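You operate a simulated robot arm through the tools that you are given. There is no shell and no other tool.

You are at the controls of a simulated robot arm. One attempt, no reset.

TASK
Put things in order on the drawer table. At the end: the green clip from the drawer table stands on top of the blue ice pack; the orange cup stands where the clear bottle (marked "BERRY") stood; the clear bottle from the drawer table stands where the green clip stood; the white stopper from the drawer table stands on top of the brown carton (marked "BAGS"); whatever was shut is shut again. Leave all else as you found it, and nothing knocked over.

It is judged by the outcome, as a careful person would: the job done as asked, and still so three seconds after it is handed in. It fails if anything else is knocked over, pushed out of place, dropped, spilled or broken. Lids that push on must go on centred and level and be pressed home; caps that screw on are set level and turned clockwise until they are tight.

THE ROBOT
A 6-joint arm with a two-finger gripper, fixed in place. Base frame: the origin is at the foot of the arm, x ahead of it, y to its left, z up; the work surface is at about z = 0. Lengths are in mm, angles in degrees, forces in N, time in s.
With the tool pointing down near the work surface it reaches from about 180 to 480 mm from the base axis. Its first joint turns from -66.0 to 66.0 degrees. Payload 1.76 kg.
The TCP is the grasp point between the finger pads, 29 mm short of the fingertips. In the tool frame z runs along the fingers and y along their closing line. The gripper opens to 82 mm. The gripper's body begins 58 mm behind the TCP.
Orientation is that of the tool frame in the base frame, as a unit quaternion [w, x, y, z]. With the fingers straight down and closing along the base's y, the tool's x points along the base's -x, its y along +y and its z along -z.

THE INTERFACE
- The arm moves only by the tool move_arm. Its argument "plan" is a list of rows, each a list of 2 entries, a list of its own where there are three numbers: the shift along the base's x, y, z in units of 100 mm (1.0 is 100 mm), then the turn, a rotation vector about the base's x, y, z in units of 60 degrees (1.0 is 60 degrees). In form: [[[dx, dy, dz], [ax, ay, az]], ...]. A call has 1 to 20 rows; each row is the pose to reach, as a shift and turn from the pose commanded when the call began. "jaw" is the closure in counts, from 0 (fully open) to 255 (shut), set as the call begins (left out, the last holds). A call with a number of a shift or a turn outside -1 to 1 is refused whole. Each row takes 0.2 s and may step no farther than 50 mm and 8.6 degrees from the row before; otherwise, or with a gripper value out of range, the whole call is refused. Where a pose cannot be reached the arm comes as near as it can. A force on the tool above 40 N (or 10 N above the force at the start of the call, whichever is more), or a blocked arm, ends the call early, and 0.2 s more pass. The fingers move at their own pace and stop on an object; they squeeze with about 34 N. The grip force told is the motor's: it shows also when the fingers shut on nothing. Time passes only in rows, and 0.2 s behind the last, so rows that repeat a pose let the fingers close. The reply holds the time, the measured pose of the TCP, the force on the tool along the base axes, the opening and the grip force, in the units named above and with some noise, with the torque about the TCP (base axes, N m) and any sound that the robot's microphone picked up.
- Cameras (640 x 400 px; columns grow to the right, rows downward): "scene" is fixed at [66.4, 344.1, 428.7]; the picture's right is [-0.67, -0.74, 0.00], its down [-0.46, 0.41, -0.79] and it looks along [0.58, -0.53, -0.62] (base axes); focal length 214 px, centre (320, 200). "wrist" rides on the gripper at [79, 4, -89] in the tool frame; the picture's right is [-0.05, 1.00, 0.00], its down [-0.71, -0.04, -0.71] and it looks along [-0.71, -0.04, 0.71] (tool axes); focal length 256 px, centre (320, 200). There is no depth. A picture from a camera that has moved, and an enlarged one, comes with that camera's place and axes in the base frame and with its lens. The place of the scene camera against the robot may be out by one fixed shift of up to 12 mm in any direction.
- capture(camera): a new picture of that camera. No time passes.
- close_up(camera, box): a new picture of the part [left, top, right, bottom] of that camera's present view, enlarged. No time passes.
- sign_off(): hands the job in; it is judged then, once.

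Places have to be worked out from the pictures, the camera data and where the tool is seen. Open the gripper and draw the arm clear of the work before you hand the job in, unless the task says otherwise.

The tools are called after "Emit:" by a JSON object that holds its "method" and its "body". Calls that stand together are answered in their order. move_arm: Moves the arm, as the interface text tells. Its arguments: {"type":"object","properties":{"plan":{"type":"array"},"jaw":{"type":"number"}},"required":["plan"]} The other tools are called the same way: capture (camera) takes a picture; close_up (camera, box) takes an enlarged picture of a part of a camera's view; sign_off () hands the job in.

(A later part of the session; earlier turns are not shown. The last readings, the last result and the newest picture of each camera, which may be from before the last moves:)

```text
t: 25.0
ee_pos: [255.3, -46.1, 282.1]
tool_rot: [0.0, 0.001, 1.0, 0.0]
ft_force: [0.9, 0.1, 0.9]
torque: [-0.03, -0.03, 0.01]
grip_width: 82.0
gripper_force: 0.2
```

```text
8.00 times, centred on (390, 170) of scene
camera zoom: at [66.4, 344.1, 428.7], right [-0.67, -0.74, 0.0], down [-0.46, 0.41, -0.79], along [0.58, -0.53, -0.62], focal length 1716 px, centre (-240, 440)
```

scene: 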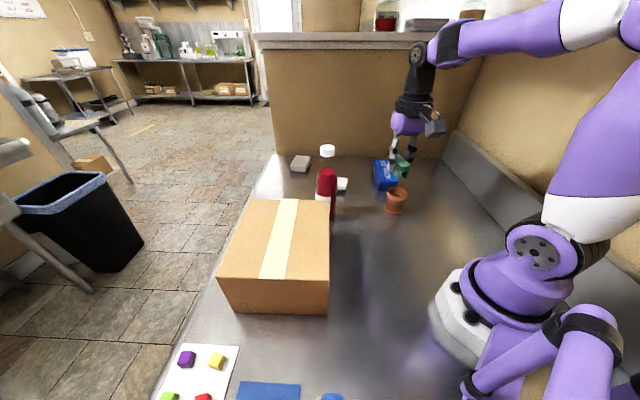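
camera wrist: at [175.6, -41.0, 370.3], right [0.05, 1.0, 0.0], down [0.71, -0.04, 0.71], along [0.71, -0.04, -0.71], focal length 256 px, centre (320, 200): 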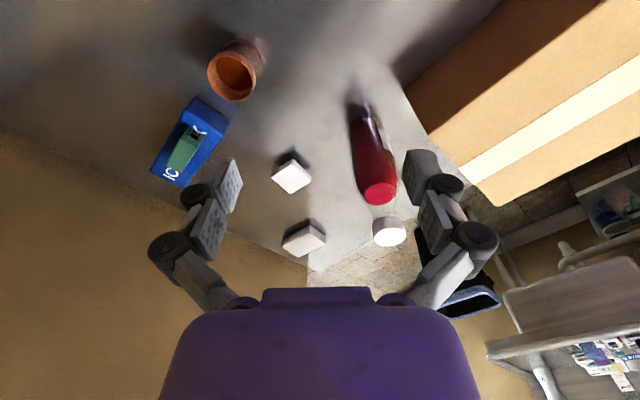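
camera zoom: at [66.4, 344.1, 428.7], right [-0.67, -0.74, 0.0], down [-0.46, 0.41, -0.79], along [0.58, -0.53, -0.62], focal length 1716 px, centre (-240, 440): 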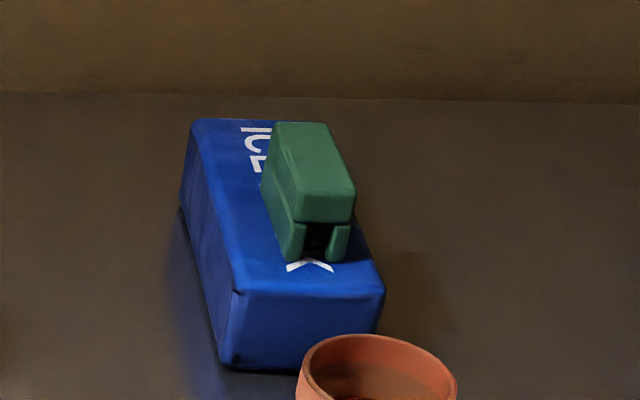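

The clip stands on the ice pack well. Now I zoom on the bottle and the white blocks.

Emit:
{"method": "close_up", "body": {"camera": "wrist", "box": [320, 80, 448, 260]}}

Emit:
{"method": "close_up", "body": {"camera": "wrist", "box": [340, 85, 420, 135]}}

Emit:
{"method": "close_up", "body": {"camera": "wrist", "box": [250, 140, 346, 200]}}

Emit:
{"method": "close_up", "body": {"camera": "wrist", "box": [260, 200, 356, 260]}}

```text
2.22 times, centred on (384, 170) of wrist
camera zoom: at [175.6, -41.0, 370.3], right [0.05, 1.0, 0.0], down [0.71, -0.04, 0.71], along [0.71, -0.04, -0.71], focal length 569 px, centre (178, 267)
```

zoom: 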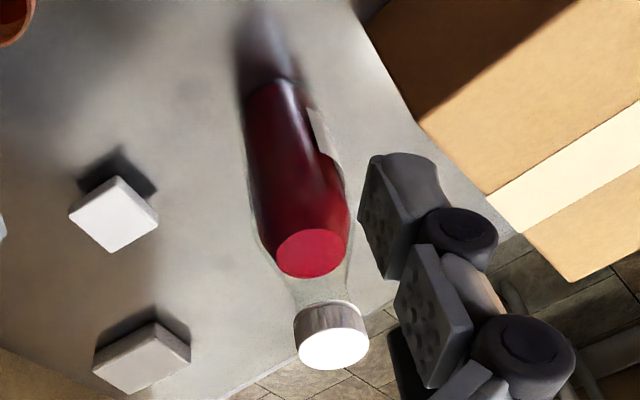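

```text
8.00 times, centred on (380, 110) of wrist
camera zoom: at [175.6, -41.0, 370.3], right [0.05, 1.0, 0.0], down [0.71, -0.04, 0.71], along [0.71, -0.04, -0.71], focal length 2048 px, centre (-160, 920)
```

zoom: 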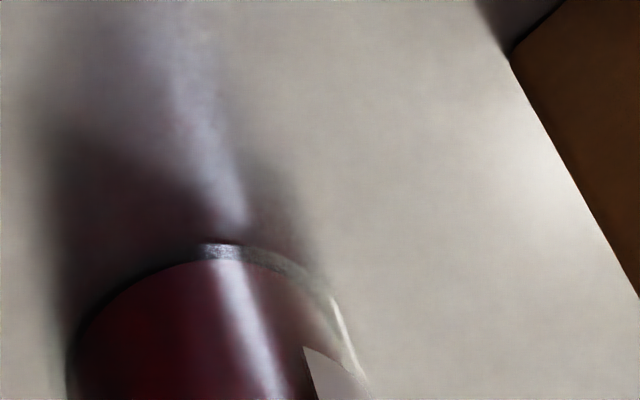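

```text
6.67 times, centred on (298, 170) of wrist
camera zoom: at [175.6, -41.0, 370.3], right [0.05, 1.0, 0.0], down [0.71, -0.04, 0.71], along [0.71, -0.04, -0.71], focal length 1707 px, centre (467, 400)
```

zoom: 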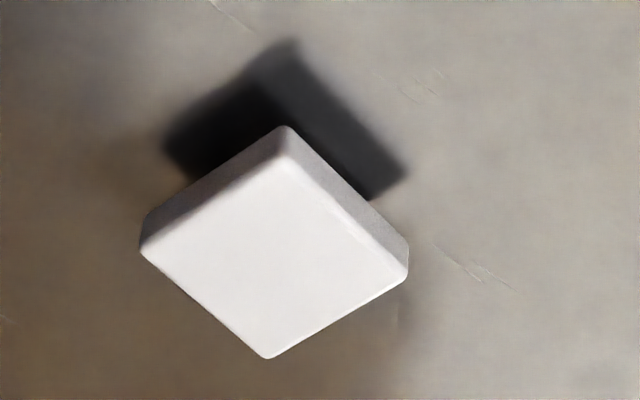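

```text
6.67 times, centred on (308, 230) of wrist
camera zoom: at [175.6, -41.0, 370.3], right [0.05, 1.0, 0.0], down [0.71, -0.04, 0.71], along [0.71, -0.04, -0.71], focal length 1707 px, centre (400, 0)
```

zoom: 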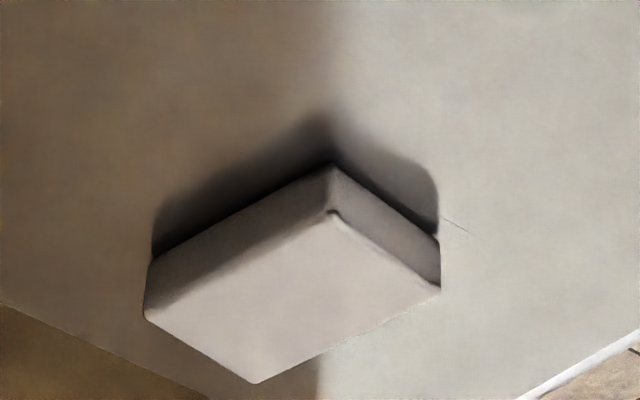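

The bottle measures about R≈28 mm, 210 mm tall at about (395, 20), with a cap of ~33 mm diameter between z≈190 and 210. I'll carry it hanging by the cap, so I move above it to refine the cap's position.

Emit:
{"method": "move_arm", "body": {"plan": [[[0.2, 0.1, 0.0], [0, 0, 0]], [[0.4, 0.2, 0.0], [0, 0, 0]], [[0.6, 0.3, 0.0], [0, 0, 0]], [[0.8, 0.4, 0.0], [0, 0, 0]], [[1.0, 0.5, 0.0], [0, 0, 0]], [[1.0, 0.5, 0.0], [0, 0, 0]]]}}

Emit:
{"method": "capture", "body": {"camera": "wrist"}}

Emit:
{"method": "close_up", "body": {"camera": "wrist", "box": [280, 80, 408, 200]}}

Emit:
{"method": "capture", "body": {"camera": "scene"}}

```text
t: 26.4
ee_pos: [356.8, 2.4, 284.1]
tool_rot: [0.0, 0.0, 1.0, 0.0]
ft_force: [-0.5, -0.3, -0.3]
torque: [-0.01, 0.02, 0.01]
grip_width: 81.9
gripper_force: 0.0
```

```text
taken
camera wrist: at [276.0, 6.6, 372.1], right [0.05, 1.0, 0.0], down [0.71, -0.04, 0.71], along [0.71, -0.04, -0.71], focal length 256 px, centre (320, 200)
```

wrist: 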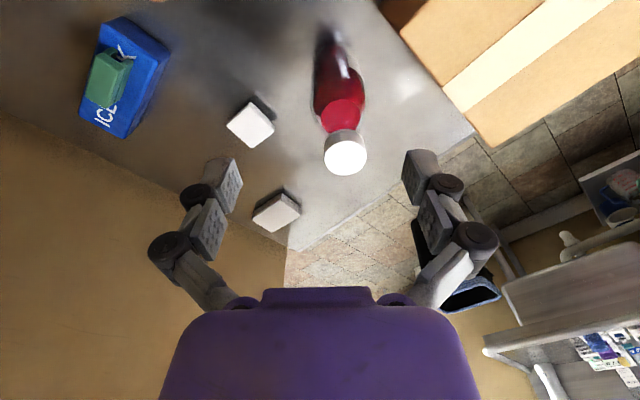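

```text
3.33 times, centred on (344, 140) of wrist
camera zoom: at [276.0, 6.6, 372.1], right [0.05, 1.0, 0.0], down [0.71, -0.04, 0.71], along [0.71, -0.04, -0.71], focal length 853 px, centre (240, 400)
```

zoom: 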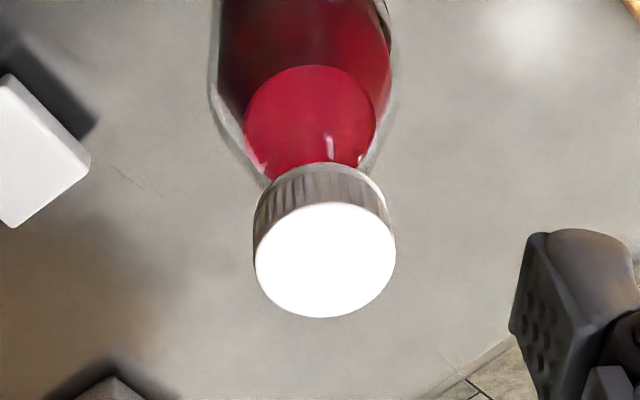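

```text
taken
```

scene: 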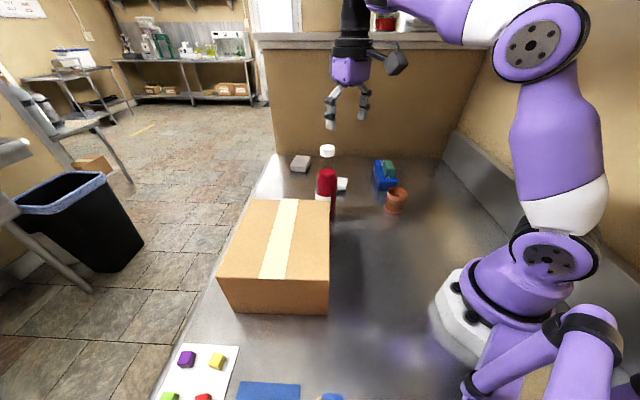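

Cap centre triangulates to about (392, 20), top at z≈211. I move over it, look once more, and then descend to grip the cap.

Emit:
{"method": "move_arm", "body": {"plan": [[[0.15, 0.08, 0.0], [0, 0, 0]], [[0.3, 0.15, 0.0], [0, 0, 0]], [[0.37, 0.172, 0.0], [0, 0, 0]], [[0.37, 0.172, -0.1], [0, 0, 0]], [[0.37, 0.172, -0.2], [0, 0, 0]], [[0.37, 0.172, -0.3], [0, 0, 0]], [[0.37, 0.172, -0.3], [0, 0, 0]]]}}

Emit:
{"method": "capture", "body": {"camera": "wrist"}}

Emit:
{"method": "close_up", "body": {"camera": "scene", "box": [270, 90, 398, 190]}}

```text
t: 28.0
ee_pos: [393.2, 21.9, 252.6]
tool_rot: [0.0, 0.001, 1.0, 0.0]
ft_force: [0.3, -0.6, -0.7]
torque: [0.02, -0.01, 0.02]
grip_width: 82.0
gripper_force: 0.2
```

```text
taken
camera wrist: at [313.9, 26.7, 341.5], right [0.05, 1.0, 0.0], down [0.71, -0.04, 0.71], along [0.71, -0.04, -0.71], focal length 256 px, centre (320, 200)
```

wrist: 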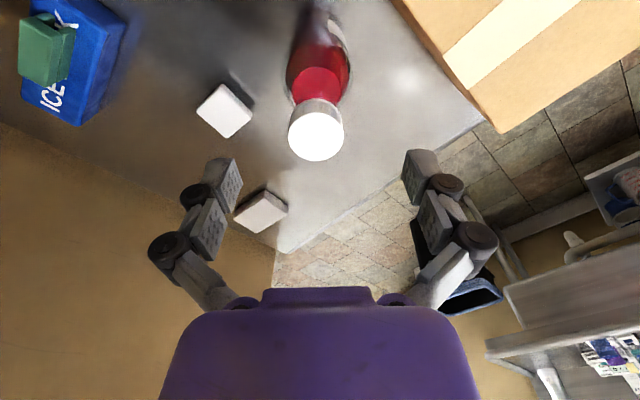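

```text
4.00 times, centred on (334, 140) of scene
camera zoom: at [66.4, 344.1, 428.7], right [-0.67, -0.74, 0.0], down [-0.46, 0.41, -0.79], along [0.58, -0.53, -0.62], focal length 858 px, centre (264, 440)
```

zoom: 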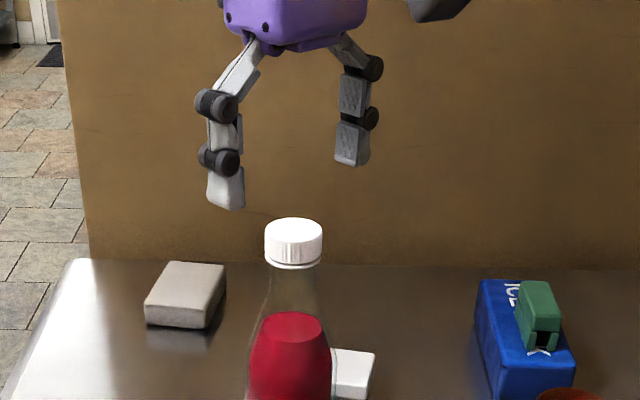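

Cap is ~2.4 mm to the −y side of the gripper centre; I correct and descend so the fingertips reach just below the cap.

Emit:
{"method": "move_arm", "body": {"plan": [[[-0.01, -0.024, -0.08], [0, 0, 0]], [[-0.01, -0.024, -0.18], [0, 0, 0]], [[-0.01, -0.024, -0.28], [0, 0, 0]], [[-0.01, -0.024, -0.36], [0, 0, 0]], [[-0.01, -0.024, -0.36], [0, 0, 0]]]}}

Emit:
{"method": "capture", "body": {"camera": "wrist"}}

Emit:
{"method": "close_up", "body": {"camera": "scene", "box": [290, 110, 370, 170]}}

```text
t: 29.2
ee_pos: [392.0, 18.3, 217.6]
tool_rot: [0.0, 0.0, 1.0, 0.0]
ft_force: [-0.8, 0.7, -0.1]
torque: [0.04, 0.02, 0.02]
grip_width: 81.9
gripper_force: 0.1
```

```text
taken
camera wrist: at [311.5, 23.0, 305.5], right [0.05, 1.0, 0.0], down [0.71, -0.04, 0.71], along [0.71, -0.04, -0.71], focal length 256 px, centre (320, 200)
```

wrist: 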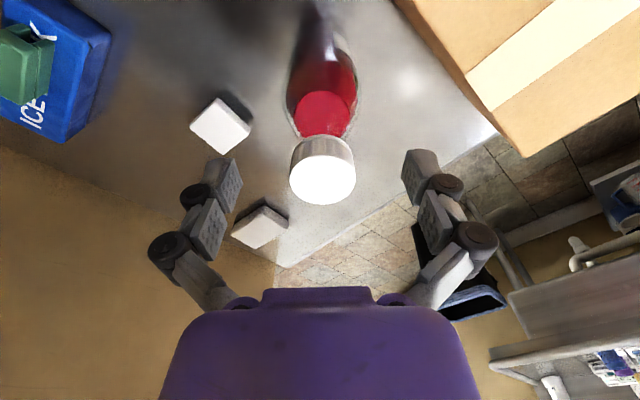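

```text
6.67 times, centred on (330, 140) of scene
camera zoom: at [66.4, 344.1, 428.7], right [-0.67, -0.74, 0.0], down [-0.46, 0.41, -0.79], along [0.58, -0.53, -0.62], focal length 1430 px, centre (253, 600)
```

zoom: 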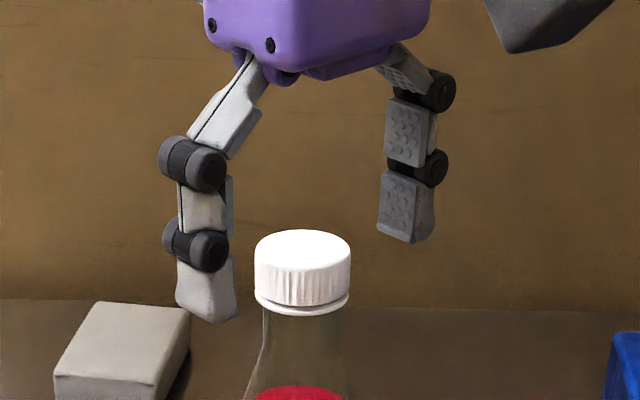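

Cap lies between the fingers. I close first to ~40 mm to check the centring before gripping.

Emit:
{"method": "move_arm", "body": {"plan": [[[0.003, 0.012, -0.01], [0, 0, 0]], [[0.003, 0.012, -0.01], [0, 0, 0]], [[0.003, 0.012, -0.01], [0, 0, 0]]], "jaw": 130}}

Emit:
{"method": "close_up", "body": {"camera": "wrist", "box": [240, 100, 400, 200]}}

Emit:
{"method": "close_up", "body": {"camera": "scene", "box": [290, 110, 370, 170]}}

```text
t: 30.0
ee_pos: [393.5, 20.2, 216.3]
tool_rot: [0.0, 0.0, 1.0, 0.0]
ft_force: [0.7, -1.0, 0.8]
torque: [-0.02, 0.0, -0.03]
grip_width: 40.1
gripper_force: 0.1
```

```text
4.00 times, centred on (320, 150) of wrist
camera zoom: at [312.5, 23.7, 304.6], right [0.05, 1.0, 0.0], down [0.71, -0.04, 0.71], along [0.71, -0.04, -0.71], focal length 1024 px, centre (320, 400)
```

zoom: 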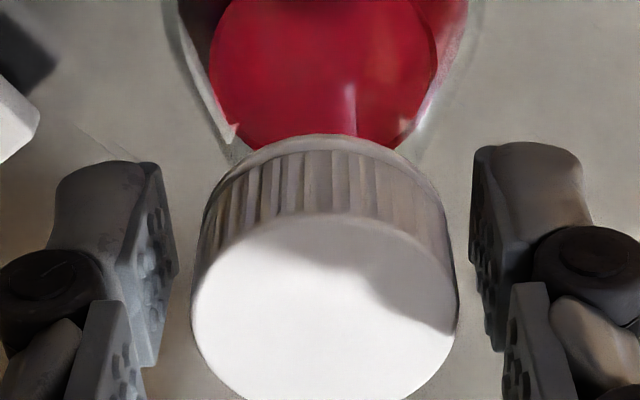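

```text
6.67 times, centred on (330, 140) of scene
camera zoom: at [66.4, 344.1, 428.7], right [-0.67, -0.74, 0.0], down [-0.46, 0.41, -0.79], along [0.58, -0.53, -0.62], focal length 1430 px, centre (253, 600)
```

zoom: 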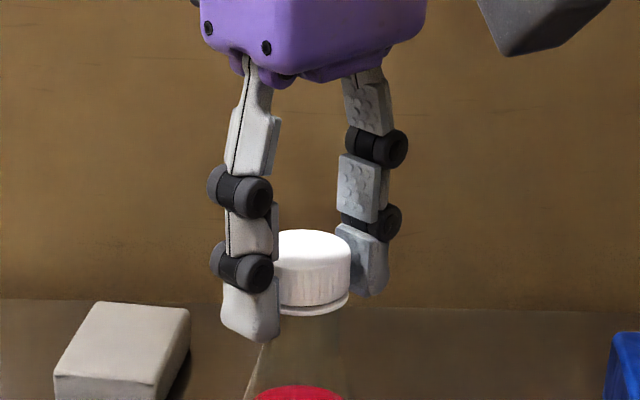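

Well centred, fingertips just below the cap. I close to grip.

Emit:
{"method": "move_arm", "body": {"plan": [[[0, 0, 0], [0, 0, 0]], [[0, 0, 0], [0, 0, 0]], [[0, 0, 0], [0, 0, 0]]], "jaw": 255}}

Emit:
{"method": "close_up", "body": {"camera": "wrist", "box": [240, 100, 400, 200]}}

Emit:
{"method": "close_up", "body": {"camera": "scene", "box": [270, 110, 390, 230]}}

```text
t: 30.8
ee_pos: [391.8, 17.8, 216.7]
tool_rot: [0.001, 0.0, 1.0, -0.001]
ft_force: [-1.8, 2.8, 9.3]
torque: [0.05, 0.11, -0.01]
grip_width: 31.4
gripper_force: 33.9
```

```text
4.00 times, centred on (320, 150) of wrist
camera zoom: at [312.5, 23.7, 305.0], right [0.05, 1.0, 0.0], down [0.71, -0.04, 0.71], along [0.71, -0.04, -0.71], focal length 1024 px, centre (320, 400)
```

zoom: 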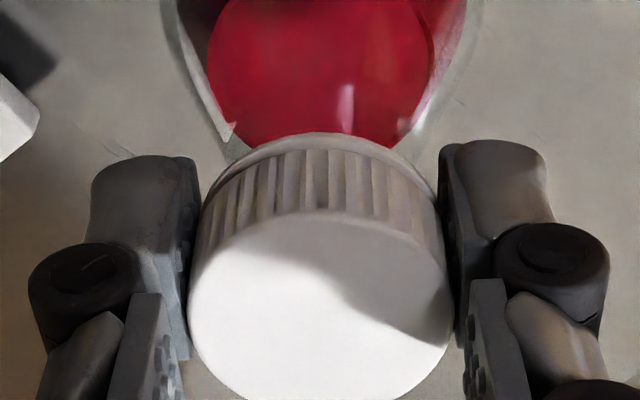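

```text
3.33 times, centred on (330, 170) of scene
camera zoom: at [66.4, 344.1, 428.7], right [-0.67, -0.74, 0.0], down [-0.46, 0.41, -0.79], along [0.58, -0.53, -0.62], focal length 715 px, centre (287, 300)
```

zoom: 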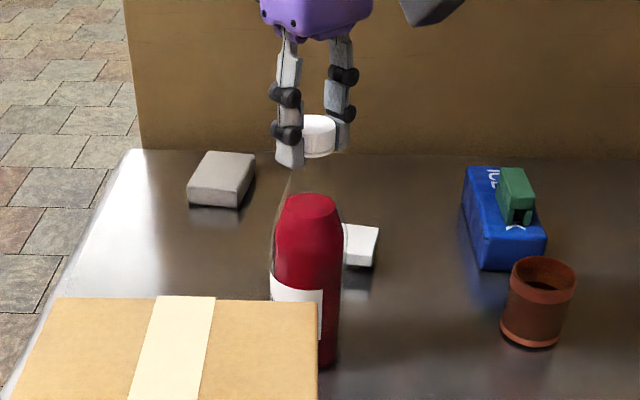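

The cap is held (31.4 mm). The bottle's place is thus about (391.5, 20). I lift gently and check it hangs straight.

Emit:
{"method": "move_arm", "body": {"plan": [[[0, 0, 0.05], [0, 0, 0]], [[0, 0, 0.12], [0, 0, 0]], [[0, 0, 0.2], [0, 0, 0]], [[0, 0, 0.3], [0, 0, 0]], [[0, 0, 0.3], [0, 0, 0]]]}}

Emit:
{"method": "capture", "body": {"camera": "wrist"}}

Emit:
{"method": "capture", "body": {"camera": "scene"}}

```text
t: 32.0
ee_pos: [391.9, 21.0, 245.9]
tool_rot: [0.001, 0.0, 1.0, -0.001]
ft_force: [0.2, 0.6, -6.3]
torque: [-0.01, -0.02, 0.02]
grip_width: 31.3
gripper_force: 33.3
```

```text
taken
camera wrist: at [312.2, 25.1, 334.4], right [0.05, 1.0, 0.0], down [0.71, -0.04, 0.71], along [0.71, -0.04, -0.71], focal length 256 px, centre (320, 200)
```

wrist: 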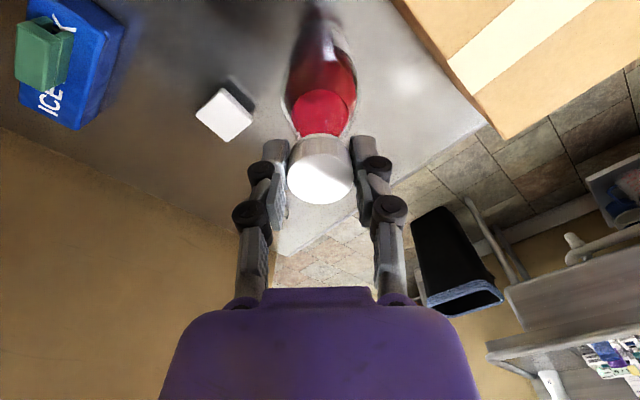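

```text
taken
```

scene: 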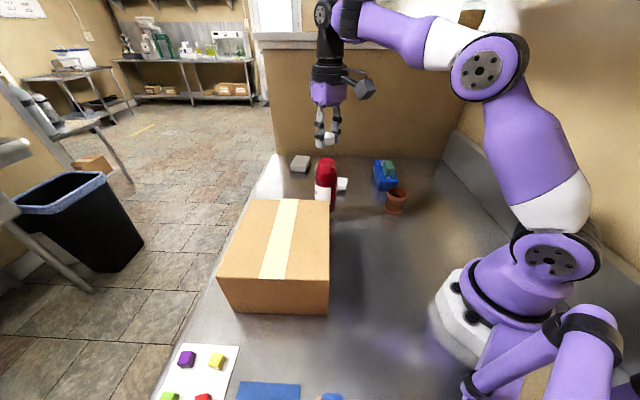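

The bottle hangs straight (6.3 N). I carry it inward and around the carton corner at low speed.

Emit:
{"method": "move_arm", "body": {"plan": [[[-0.1, -0.01, 0.05], [0, 0, 0]], [[-0.3, -0.03, 0.1], [0, 0, 0]], [[-0.5, -0.05, 0.15], [0, 0, 0]], [[-0.7, -0.07, 0.2], [0, 0, 0]], [[-0.9, -0.09, 0.2], [0, 0, 0]], [[-1.0, -0.1, 0.2], [0, 0, 0]]]}}

Emit:
{"method": "move_arm", "body": {"plan": [[[-0.1, 0.05, 0.0], [0, 0, 0]], [[-0.3, 0.18, 0.0], [0, 0, 0]], [[-0.5, 0.32, 0.0], [0, 0, 0]], [[-0.7, 0.46, 0.0], [0, 0, 0]], [[-0.85, 0.58, 0.0], [0, 0, 0]], [[-0.9, 0.6, 0.0], [0, 0, 0]]]}}

Emit:
{"method": "capture", "body": {"camera": "scene"}}

```text
t: 33.4
ee_pos: [291.9, 9.3, 266.4]
tool_rot: [0.0, 0.0, 1.0, 0.0]
ft_force: [0.5, -0.7, -5.7]
torque: [0.03, 0.02, 0.03]
grip_width: 31.3
gripper_force: 33.8
```

```text
t: 34.8
ee_pos: [204.1, 69.1, 265.5]
tool_rot: [0.0, 0.001, 1.0, 0.0]
ft_force: [-0.3, -0.6, -5.8]
torque: [-0.03, -0.01, -0.01]
grip_width: 31.2
gripper_force: 34.1
```

```text
taken
```

scene: 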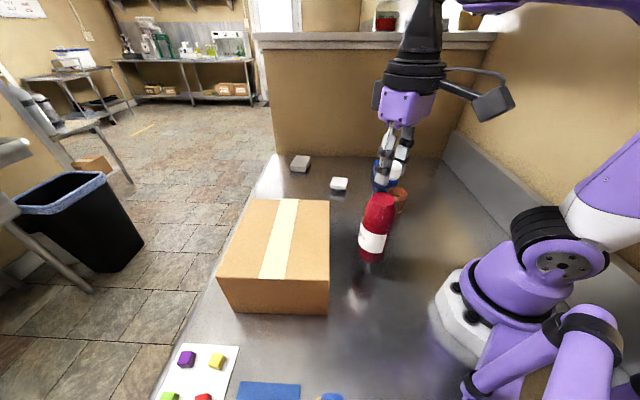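

Bottle hangs upright and is clear of the carton. I read its label and continue.

Emit:
{"method": "close_up", "body": {"camera": "scene", "box": [330, 180, 430, 280]}}

Emit:
{"method": "move_arm", "body": {"plan": [[[-0.05, 0.1, 0.0], [0, 0, 0]], [[-0.15, 0.3, 0.0], [0, 0, 0]], [[-0.27, 0.5, 0.0], [0, 0, 0]], [[-0.39, 0.7, 0.0], [0, 0, 0]], [[-0.48, 0.86, 0.0], [0, 0, 0]], [[-0.52, 0.92, 0.0], [0, 0, 0]]]}}

Emit:
{"method": "capture", "body": {"camera": "scene"}}

Emit:
{"method": "close_up", "body": {"camera": "wrist", "box": [0, 0, 640, 10]}}

```text
4.00 times, centred on (380, 230) of scene
camera zoom: at [66.5, 344.1, 428.7], right [-0.67, -0.74, 0.0], down [-0.46, 0.41, -0.79], along [0.58, -0.53, -0.62], focal length 858 px, centre (80, 80)
```

zoom: 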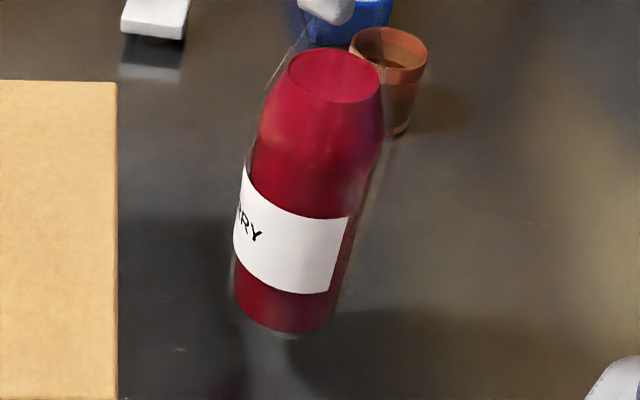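

```text
t: 36.2
ee_pos: [149.7, 161.0, 265.5]
tool_rot: [0.0, 0.0, 1.0, 0.0]
ft_force: [0.1, 0.1, -5.2]
torque: [0.0, -0.01, -0.01]
grip_width: 31.4
gripper_force: 33.8
```

```text
taken
```

scene: 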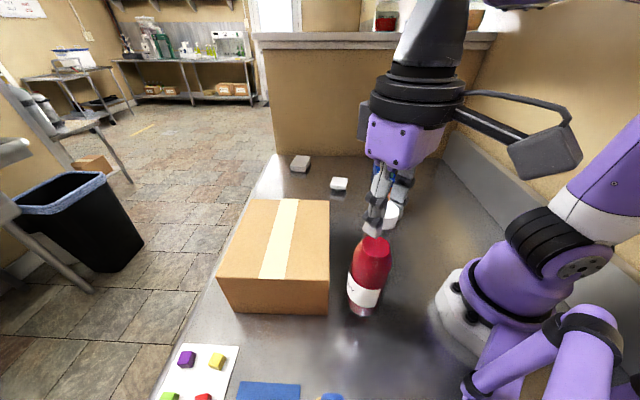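

```text
1.00 times, centred on (320, 5) of wrist (not enlarged: the box is as wide or as high as the picture)
camera zoom: at [70.9, 166.0, 352.8], right [0.05, 1.0, 0.0], down [0.71, -0.04, 0.71], along [0.71, -0.04, -0.71], focal length 256 px, centre (320, 395)
```

zoom: 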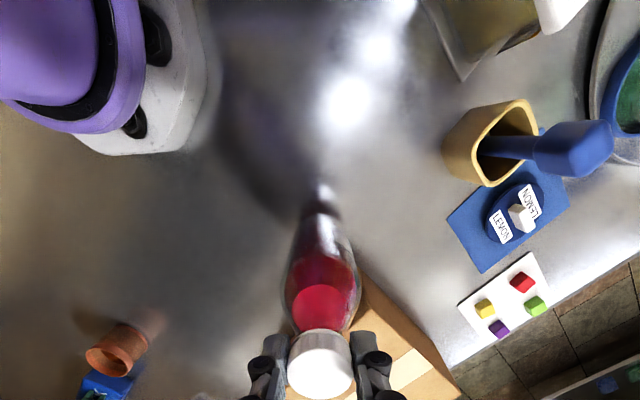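

Label reads "…RRY", so it is the BERRY bottle. I continue to the clip's old place (141, 218) and stop above it.

Emit:
{"method": "move_arm", "body": {"plan": [[[-0.01, 0.1, 0.0], [0, 0, 0]], [[-0.04, 0.25, 0.0], [0, 0, 0]], [[-0.07, 0.42, -0.05], [0, 0, 0]], [[-0.089, 0.56, -0.15], [0, 0, 0]], [[-0.089, 0.56, -0.3], [0, 0, 0]], [[-0.089, 0.56, -0.35], [0, 0, 0]], [[-0.089, 0.56, -0.35], [0, 0, 0]]]}}

Emit:
{"method": "capture", "body": {"camera": "scene"}}

Emit:
{"method": "close_up", "body": {"camera": "wrist", "box": [0, 0, 640, 10]}}

Emit:
{"method": "close_up", "body": {"camera": "scene", "box": [290, 250, 410, 370]}}

```text
t: 37.8
ee_pos: [142.7, 218.6, 230.2]
tool_rot: [0.0, -0.001, 1.0, 0.0]
ft_force: [0.4, 0.1, -5.6]
torque: [0.01, 0.0, 0.03]
grip_width: 31.5
gripper_force: 34.0
```

```text
taken
```

scene: 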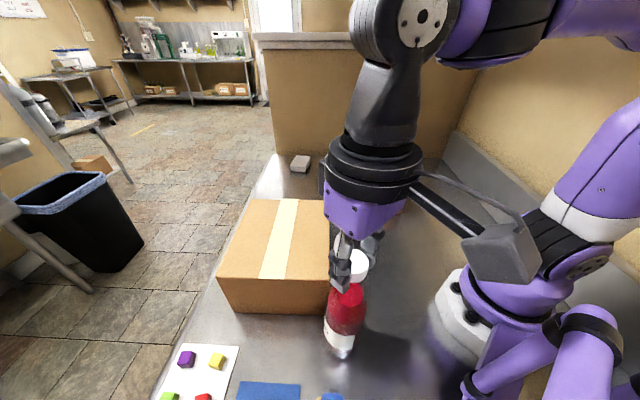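

```text
1.00 times, centred on (320, 5) of wrist (not enlarged: the box is as wide or as high as the picture)
camera zoom: at [62.9, 223.9, 318.0], right [0.05, 1.0, 0.0], down [0.71, -0.04, 0.71], along [0.71, -0.04, -0.71], focal length 256 px, centre (320, 395)
```

zoom: 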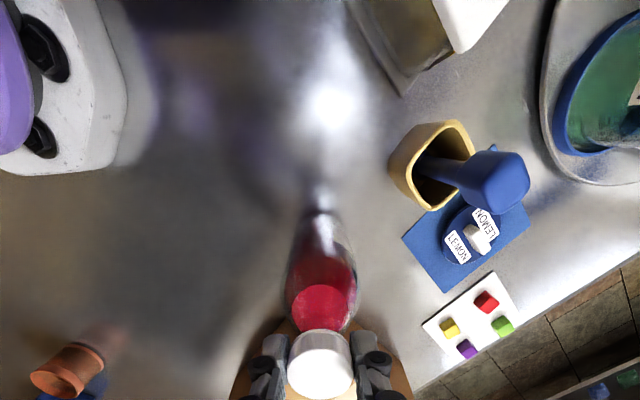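

```text
3.33 times, centred on (350, 310) of scene
camera zoom: at [66.5, 344.1, 428.6], right [-0.67, -0.74, 0.0], down [-0.46, 0.41, -0.79], along [0.58, -0.53, -0.62], focal length 715 px, centre (220, -167)
```

zoom: 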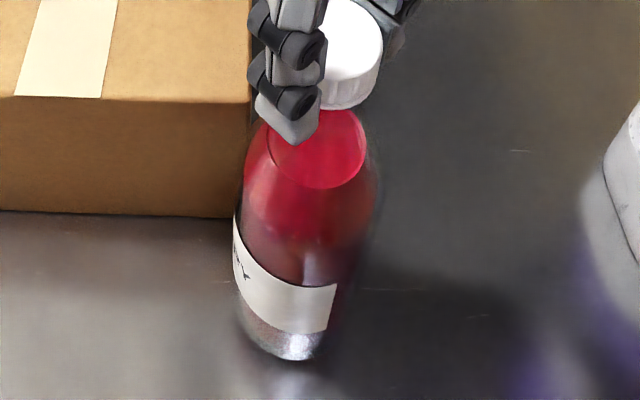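

The bottle is ~13 mm above the table at (142, 219). I lower it slowly with small corrections.

Emit:
{"method": "move_arm", "body": {"plan": [[[-0.01, -0.012, -0.04], [0, 0, 0]], [[-0.01, -0.012, -0.08], [0, 0, 0]], [[-0.01, -0.012, -0.11], [0, 0, 0]], [[-0.01, -0.012, -0.11], [0, 0, 0]]]}}

Emit:
{"method": "move_arm", "body": {"plan": [[[0, 0, -0.01], [0, 0, 0]], [[0, 0, -0.02], [0, 0, 0]]]}}

```text
t: 38.8
ee_pos: [140.4, 218.4, 219.5]
tool_rot: [0.0, 0.0, 1.0, -0.001]
ft_force: [-0.3, 0.1, -5.6]
torque: [0.04, 0.0, -0.03]
grip_width: 31.1
gripper_force: 34.3
```

```text
t: 39.4
ee_pos: [140.1, 218.1, 218.1]
tool_rot: [-0.001, 0.0, 1.0, 0.0]
ft_force: [-0.3, 0.1, -4.3]
torque: [0.0, -0.02, 0.01]
grip_width: 31.2
gripper_force: 34.1
```

Barely touching (−4.3 N versus −5.6 N hanging). I lower another millimetre or so.

Emit:
{"method": "move_arm", "body": {"plan": [[[0, 0, -0.006], [0, 0, 0]], [[0, 0, -0.012], [0, 0, 0]]]}}

Emit:
{"method": "close_up", "body": {"camera": "scene", "box": [290, 250, 410, 370]}}

```text
t: 40.0
ee_pos: [141.5, 216.3, 217.0]
tool_rot: [0.0, 0.0, 1.0, -0.001]
ft_force: [-0.1, 0.2, -6.1]
torque: [-0.02, 0.01, 0.02]
grip_width: 31.2
gripper_force: 33.9
```

```text
3.33 times, centred on (350, 310) of scene
camera zoom: at [66.5, 344.1, 428.6], right [-0.67, -0.74, 0.0], down [-0.46, 0.41, -0.79], along [0.58, -0.53, -0.62], focal length 715 px, centre (220, -167)
```

zoom: 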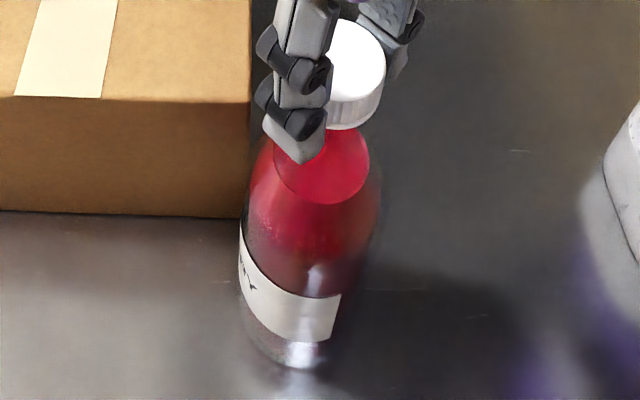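

Still hanging (−6 N), so no contact yet. I continue down in 1 mm steps.

Emit:
{"method": "move_arm", "body": {"plan": [[[0, 0, -0.006], [0, 0, 0]], [[0, 0, -0.012], [0, 0, 0]], [[0, 0, -0.012], [0, 0, 0]]]}}

```text
t: 40.8
ee_pos: [141.5, 217.6, 216.6]
tool_rot: [0.001, 0.0, 1.0, 0.001]
ft_force: [-5.2, -2.2, 18.5]
torque: [-0.11, 0.49, 0.01]
grip_width: 31.4
gripper_force: 33.3
```

Firm contact now (18.5 N); I ease up half a millimetre.

Emit:
{"method": "move_arm", "body": {"plan": [[[0, 0, 0.005], [0, 0, 0]], [[0, 0, 0.006], [0, 0, 0]]]}}

```text
t: 41.4
ee_pos: [141.9, 216.1, 216.9]
tool_rot: [0.002, 0.0, 1.0, 0.001]
ft_force: [-4.2, 2.6, 19.2]
torque: [0.09, 0.45, 0.0]
grip_width: 31.1
gripper_force: 34.0
```

Emit:
{"method": "move_arm", "body": {"plan": [[[0, 0, 0.004], [0, 0, 0]], [[0, 0, 0.007], [0, 0, 0]], [[0, 0, 0.007], [0, 0, 0]]]}}

```text
t: 42.2
ee_pos: [141.9, 216.3, 216.5]
tool_rot: [0.0, 0.0, 1.0, -0.001]
ft_force: [3.0, 1.6, 3.1]
torque: [0.09, -0.86, 0.08]
grip_width: 31.5
gripper_force: 33.9
```

The load is nearly neutral now (3 N). I open to 40 mm first.

Emit:
{"method": "move_arm", "body": {"plan": [[[0, 0, 0], [0, 0, 0]], [[0, 0, 0], [0, 0, 0]]], "jaw": 130}}

Emit:
{"method": "close_up", "body": {"camera": "scene", "box": [290, 250, 410, 370]}}

Emit:
{"method": "capture", "body": {"camera": "wrist"}}

```text
t: 42.8
ee_pos: [140.4, 216.5, 215.4]
tool_rot: [0.0, -0.001, 1.0, -0.001]
ft_force: [0.3, -0.9, 0.3]
torque: [0.0, 0.03, 0.05]
grip_width: 40.2
gripper_force: 0.1
```

```text
3.33 times, centred on (350, 310) of scene
camera zoom: at [66.4, 344.1, 428.7], right [-0.67, -0.74, 0.0], down [-0.46, 0.41, -0.79], along [0.58, -0.53, -0.62], focal length 715 px, centre (220, -167)
```

zoom: 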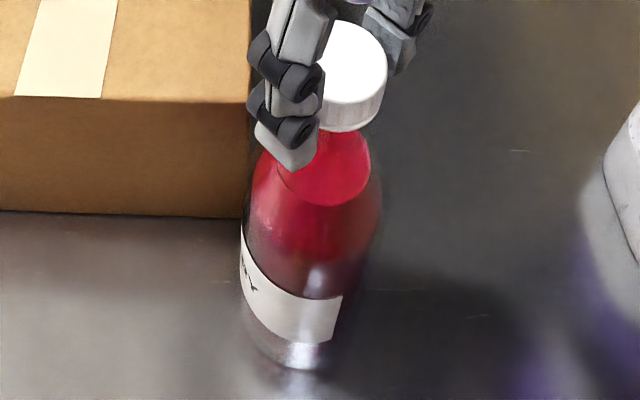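

```text
taken
camera wrist: at [61.1, 220.9, 304.8], right [0.05, 1.0, 0.0], down [0.71, -0.04, 0.71], along [0.71, -0.04, -0.71], focal length 256 px, centre (320, 200)
```

wrist: 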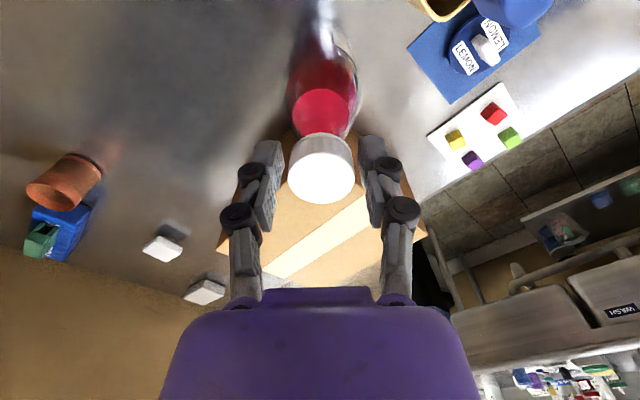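

The bottle stands free. I open fully and rise straight up.

Emit:
{"method": "move_arm", "body": {"plan": [[[0, 0, 0], [0, 0, 0]], [[0, 0, 0], [0, 0, 0]], [[0, 0, 0.1], [0, 0, 0]], [[0, 0, 0.3], [0, 0, 0]], [[0, 0, 0.5], [0, 0, 0]], [[0, 0, 0.65], [0, 0, 0]]], "jaw": 0}}

Emit:
{"method": "capture", "body": {"camera": "scene"}}

Emit:
{"method": "close_up", "body": {"camera": "wrist", "box": [0, 0, 640, 10]}}

```text
t: 44.2
ee_pos: [140.9, 216.4, 281.1]
tool_rot: [0.0, 0.0, 1.0, -0.001]
ft_force: [-0.2, 0.3, 0.1]
torque: [0.01, -0.02, -0.01]
grip_width: 82.3
gripper_force: 0.0
```

```text
taken
```

scene: 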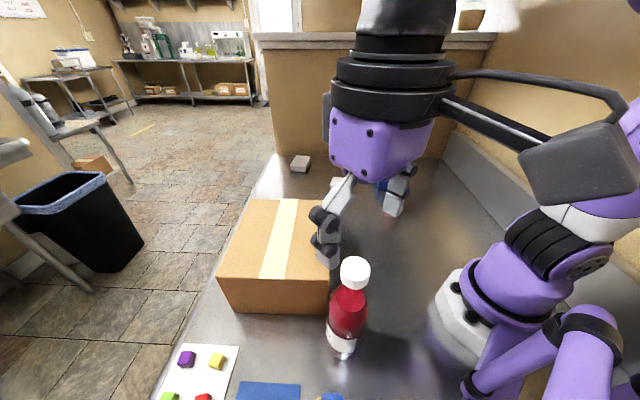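

```text
1.00 times, centred on (320, 5) of wrist (not enlarged: the box is as wide or as high as the picture)
camera zoom: at [61.6, 220.8, 369.2], right [0.05, 1.0, 0.0], down [0.71, -0.04, 0.71], along [0.71, -0.04, -0.71], focal length 256 px, centre (320, 395)
```

zoom: 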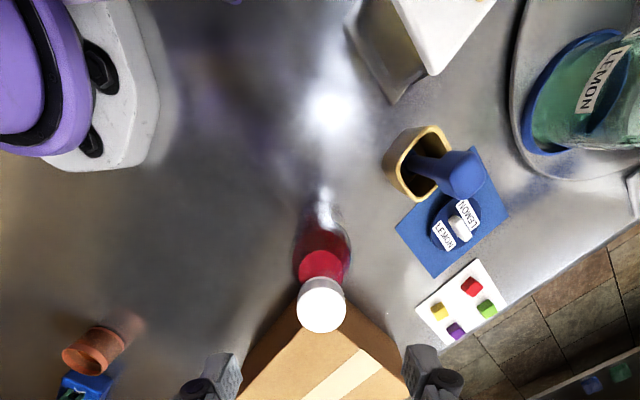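

The bottle now stands in the clip's old place. Next is the cup near (278, −149): I move back high and take a view of it.

Emit:
{"method": "move_arm", "body": {"plan": [[[0.1, -0.3, 0.0], [0, 0, 0]], [[0.2, -0.6, 0.0], [0, 0, 0]], [[0.35, -0.9, 0.0], [0, 0, 0]], [[0.4, -1.0, 0.0], [0, 0, 0]]]}}

Emit:
{"method": "move_arm", "body": {"plan": [[[0.1, -0.3, 0.0], [0, 0, 0]], [[0.2, -0.6, 0.0], [0, 0, 0]], [[0.35, -0.9, 0.0], [0, 0, 0]], [[0.4, -1.0, 0.0], [0, 0, 0]]]}}

Emit:
{"method": "move_arm", "body": {"plan": [[[0.1, -0.3, -0.1], [0, 0, 0]], [[0.2, -0.6, -0.3], [0, 0, 0]], [[0.3, -0.9, -0.5], [0, 0, 0]], [[0.3, -1.0, -0.6], [0, 0, 0]], [[0.3, -1.0, -0.6], [0, 0, 0]]]}}

Emit:
{"method": "capture", "body": {"camera": "wrist"}}

Emit:
{"method": "close_up", "body": {"camera": "wrist", "box": [200, 20, 328, 120]}}

Emit:
{"method": "close_up", "body": {"camera": "scene", "box": [360, 165, 440, 225]}}

```text
t: 45.2
ee_pos: [182.5, 117.2, 281.2]
tool_rot: [0.001, 0.0, 1.0, 0.0]
ft_force: [1.1, 0.2, 0.7]
torque: [-0.01, 0.01, -0.01]
grip_width: 82.2
gripper_force: 0.1
```

```text
t: 46.2
ee_pos: [223.4, 14.4, 280.3]
tool_rot: [0.0, 0.0, 1.0, 0.0]
ft_force: [0.0, -0.7, -0.1]
torque: [-0.03, -0.04, 0.02]
grip_width: 82.0
gripper_force: 0.1
```

```text
t: 47.4
ee_pos: [250.9, -85.4, 221.0]
tool_rot: [0.0, 0.001, 1.0, 0.0]
ft_force: [-0.1, -0.1, -1.0]
torque: [0.01, 0.03, 0.04]
grip_width: 82.1
gripper_force: 0.1
```

```text
taken
camera wrist: at [171.4, -81.0, 308.6], right [0.05, 1.0, 0.0], down [0.71, -0.04, 0.71], along [0.71, -0.04, -0.71], focal length 256 px, centre (320, 200)
```

wrist: 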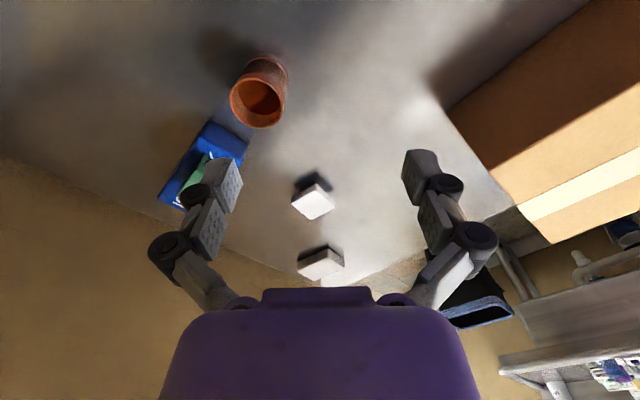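

```text
4.00 times, centred on (264, 70) of wrist
camera zoom: at [171.4, -81.0, 308.6], right [0.05, 1.0, 0.0], down [0.71, -0.04, 0.71], along [0.71, -0.04, -0.71], focal length 1024 px, centre (544, 720)
```

zoom: 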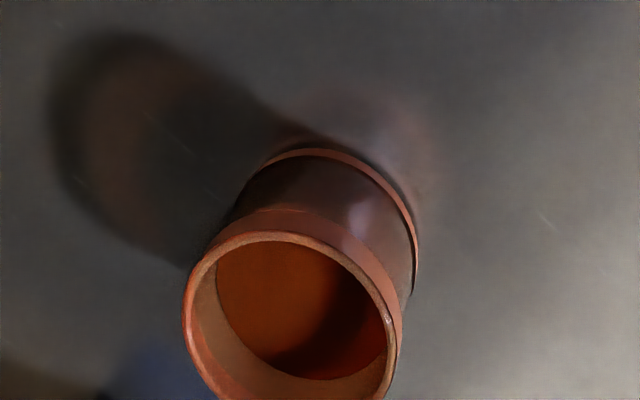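

```text
6.67 times, centred on (400, 195) of scene
camera zoom: at [66.5, 344.1, 428.7], right [-0.67, -0.74, 0.0], down [-0.46, 0.41, -0.79], along [0.58, -0.53, -0.62], focal length 1430 px, centre (-213, 233)
```

zoom: 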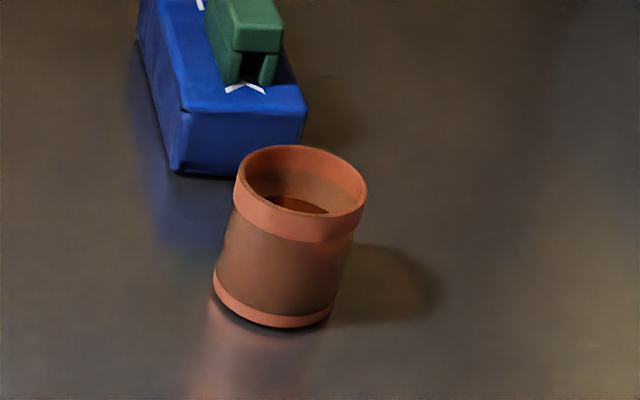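

The cup is a ~55 mm cylinder and seems to hold some liquid, so it must stay level. I move closer to it for a precise fix.

Emit:
{"method": "move_arm", "body": {"plan": [[[0.05, -0.12, -0.1], [0, 0, 0]], [[0.12, -0.3, -0.2], [0, 0, 0]], [[0.2, -0.5, -0.35], [0, 0, 0]], [[0.27, -0.63, -0.5], [0, 0, 0]], [[0.27, -0.63, -0.5], [0, 0, 0]]]}}

Emit:
{"method": "capture", "body": {"camera": "wrist"}}

Emit:
{"method": "close_up", "body": {"camera": "wrist", "box": [256, 30, 384, 150]}}

Emit:
{"method": "close_up", "body": {"camera": "scene", "box": [350, 130, 450, 225]}}

```text
t: 48.6
ee_pos: [278.9, -147.3, 169.1]
tool_rot: [0.0, 0.001, 1.0, 0.0]
ft_force: [-0.2, 0.6, 0.6]
torque: [0.0, 0.0, -0.03]
grip_width: 82.1
gripper_force: 0.0
```

```text
taken
camera wrist: at [198.2, -142.0, 257.3], right [0.05, 1.0, 0.0], down [0.71, -0.04, 0.71], along [0.71, -0.04, -0.71], focal length 256 px, centre (320, 200)
```

wrist: 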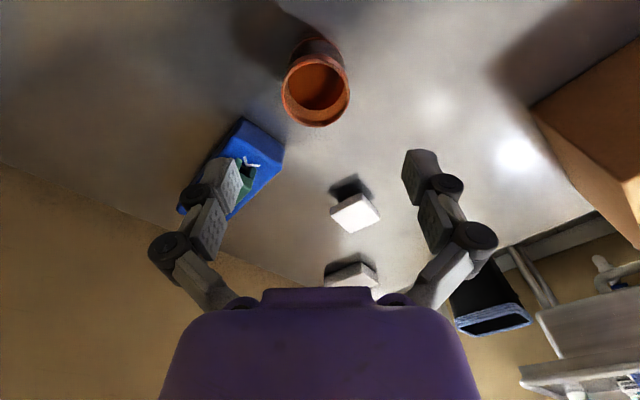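

```text
3.33 times, centred on (320, 90) of wrist
camera zoom: at [198.2, -142.0, 257.3], right [0.05, 1.0, 0.0], down [0.71, -0.04, 0.71], along [0.71, -0.04, -0.71], focal length 853 px, centre (320, 567)
```

zoom: 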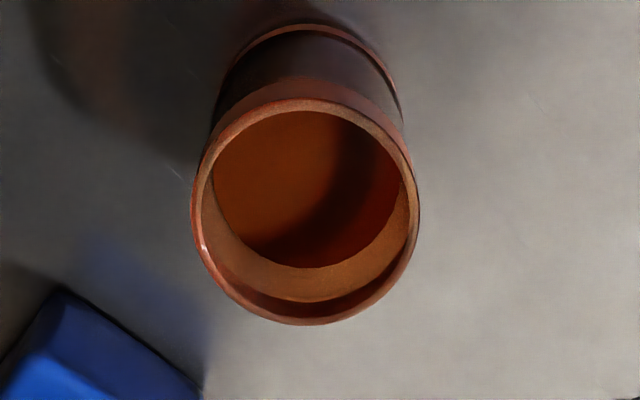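

```text
4.21 times, centred on (400, 178) of scene
camera zoom: at [66.5, 344.1, 428.7], right [-0.67, -0.74, 0.0], down [-0.46, 0.41, -0.79], along [0.58, -0.53, -0.62], focal length 903 px, centre (-17, 295)
```

zoom: 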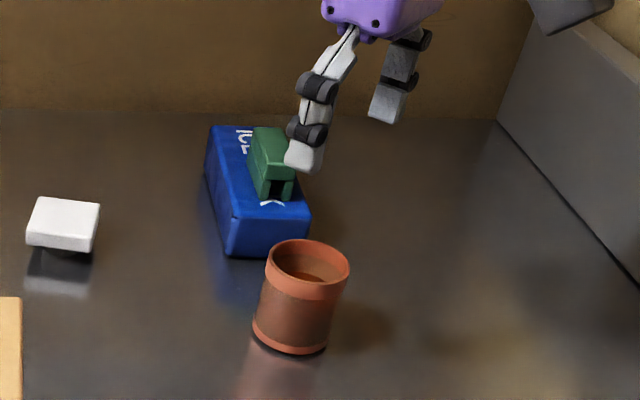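

Cup: rim centre (279, −149.7), height 60, diameter ~52. I centre over it and go down halfway.

Emit:
{"method": "move_arm", "body": {"plan": [[[0.018, -0.037, -0.1], [0, 0, 0]], [[0.018, -0.037, -0.25], [0, 0, 0]], [[0.018, -0.037, -0.4], [0, 0, 0]], [[0.018, -0.037, -0.55], [0, 0, 0]], [[0.018, -0.037, -0.65], [0, 0, 0]], [[0.018, -0.037, -0.65], [0, 0, 0]]]}}

Emit:
{"method": "capture", "body": {"camera": "wrist"}}

Emit:
{"method": "close_up", "body": {"camera": "scene", "box": [350, 130, 450, 225]}}

```text
t: 50.0
ee_pos: [278.9, -148.3, 104.8]
tool_rot: [0.0, 0.0, 1.0, -0.001]
ft_force: [0.5, -0.1, 0.4]
torque: [-0.01, 0.0, 0.0]
grip_width: 82.1
gripper_force: 0.1
```

```text
taken
camera wrist: at [200.3, -145.2, 193.1], right [0.05, 1.0, 0.0], down [0.71, -0.04, 0.71], along [0.71, -0.04, -0.71], focal length 256 px, centre (320, 200)
```

wrist: 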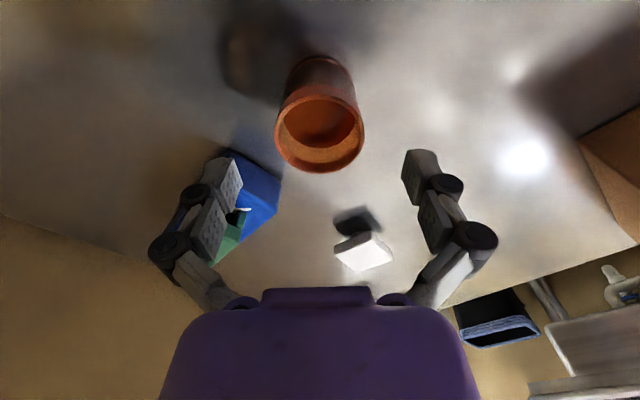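

```text
4.21 times, centred on (400, 178) of scene
camera zoom: at [66.4, 344.1, 428.7], right [-0.67, -0.74, 0.0], down [-0.46, 0.41, -0.79], along [0.58, -0.53, -0.62], focal length 903 px, centre (-17, 295)
```

zoom: 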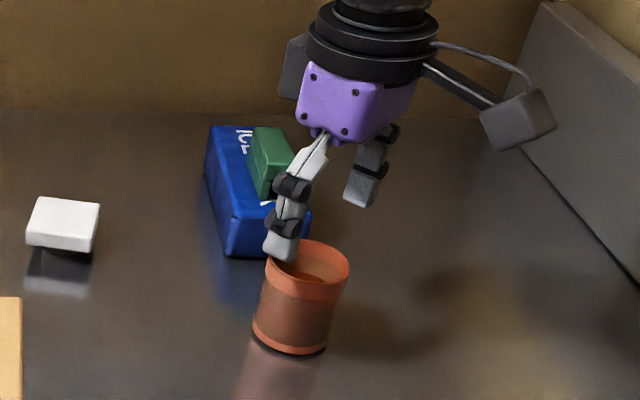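

Well centred. I descend to z ≈ 42 around the cup.

Emit:
{"method": "move_arm", "body": {"plan": [[[0, 0, -0.12], [0, 0, 0]], [[0, 0, -0.24], [0, 0, 0]], [[0, 0, -0.36], [0, 0, 0]], [[0, 0, -0.48], [0, 0, 0]], [[0, 0, -0.6], [0, 0, 0]], [[0, 0, -0.62], [0, 0, 0]]]}}

Emit:
{"method": "capture", "body": {"camera": "wrist"}}

Emit:
{"method": "close_up", "body": {"camera": "scene", "box": [350, 130, 450, 225]}}

```text
t: 51.4
ee_pos: [278.9, -148.6, 43.0]
tool_rot: [0.0, 0.0, 1.0, 0.001]
ft_force: [-1.0, -0.4, 0.1]
torque: [-0.01, 0.0, 0.02]
grip_width: 82.1
gripper_force: 0.1
```

```text
taken
camera wrist: at [199.7, -145.4, 131.7], right [0.05, 1.0, 0.0], down [0.71, -0.04, 0.71], along [0.71, -0.04, -0.71], focal length 256 px, centre (320, 200)
```

wrist: 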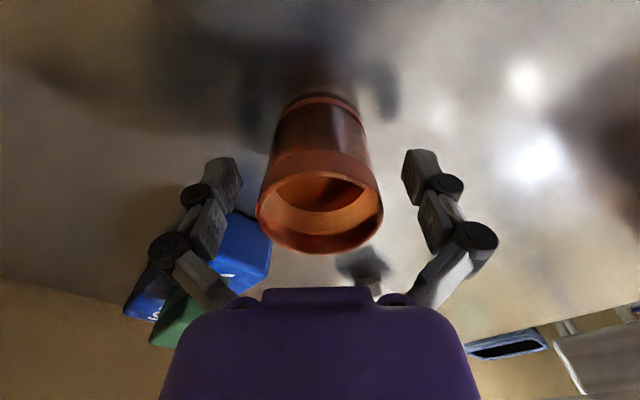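

```text
4.21 times, centred on (400, 178) of scene
camera zoom: at [66.4, 344.1, 428.7], right [-0.67, -0.74, 0.0], down [-0.46, 0.41, -0.79], along [0.58, -0.53, -0.62], focal length 903 px, centre (-17, 295)
```

zoom: 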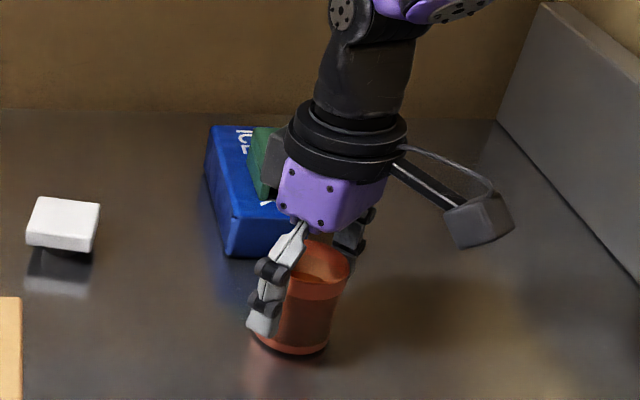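

The cup is centred between the fingers. I close in two stages.

Emit:
{"method": "move_arm", "body": {"plan": [[[0, 0, 0], [0, 0, 0]], [[0, 0, 0], [0, 0, 0]]], "jaw": 76}}

Emit:
{"method": "move_arm", "body": {"plan": [[[0, 0, 0], [0, 0, 0]], [[0, 0, 0], [0, 0, 0]], [[0, 0, 0], [0, 0, 0]]], "jaw": 255}}

Emit:
{"method": "capture", "body": {"camera": "wrist"}}

```text
t: 52.0
ee_pos: [280.3, -150.1, 43.1]
tool_rot: [0.0, 0.001, 1.0, -0.001]
ft_force: [-0.1, 0.8, 0.1]
torque: [0.0, 0.0, -0.04]
grip_width: 57.7
gripper_force: 0.1
```

```text
t: 52.8
ee_pos: [279.4, -150.7, 44.1]
tool_rot: [0.001, 0.0, 1.0, 0.0]
ft_force: [-0.3, -1.2, 6.4]
torque: [0.06, 0.03, -0.01]
grip_width: 48.5
gripper_force: 33.9
```

```text
taken
camera wrist: at [199.9, -145.5, 132.0], right [0.05, 1.0, 0.0], down [0.71, -0.04, 0.71], along [0.71, -0.04, -0.71], focal length 256 px, centre (320, 200)
```

wrist: 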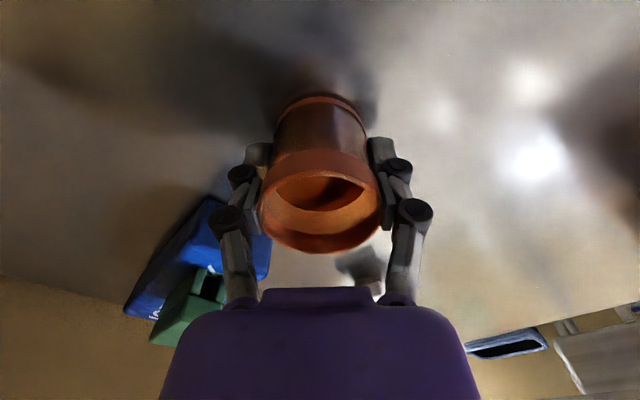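

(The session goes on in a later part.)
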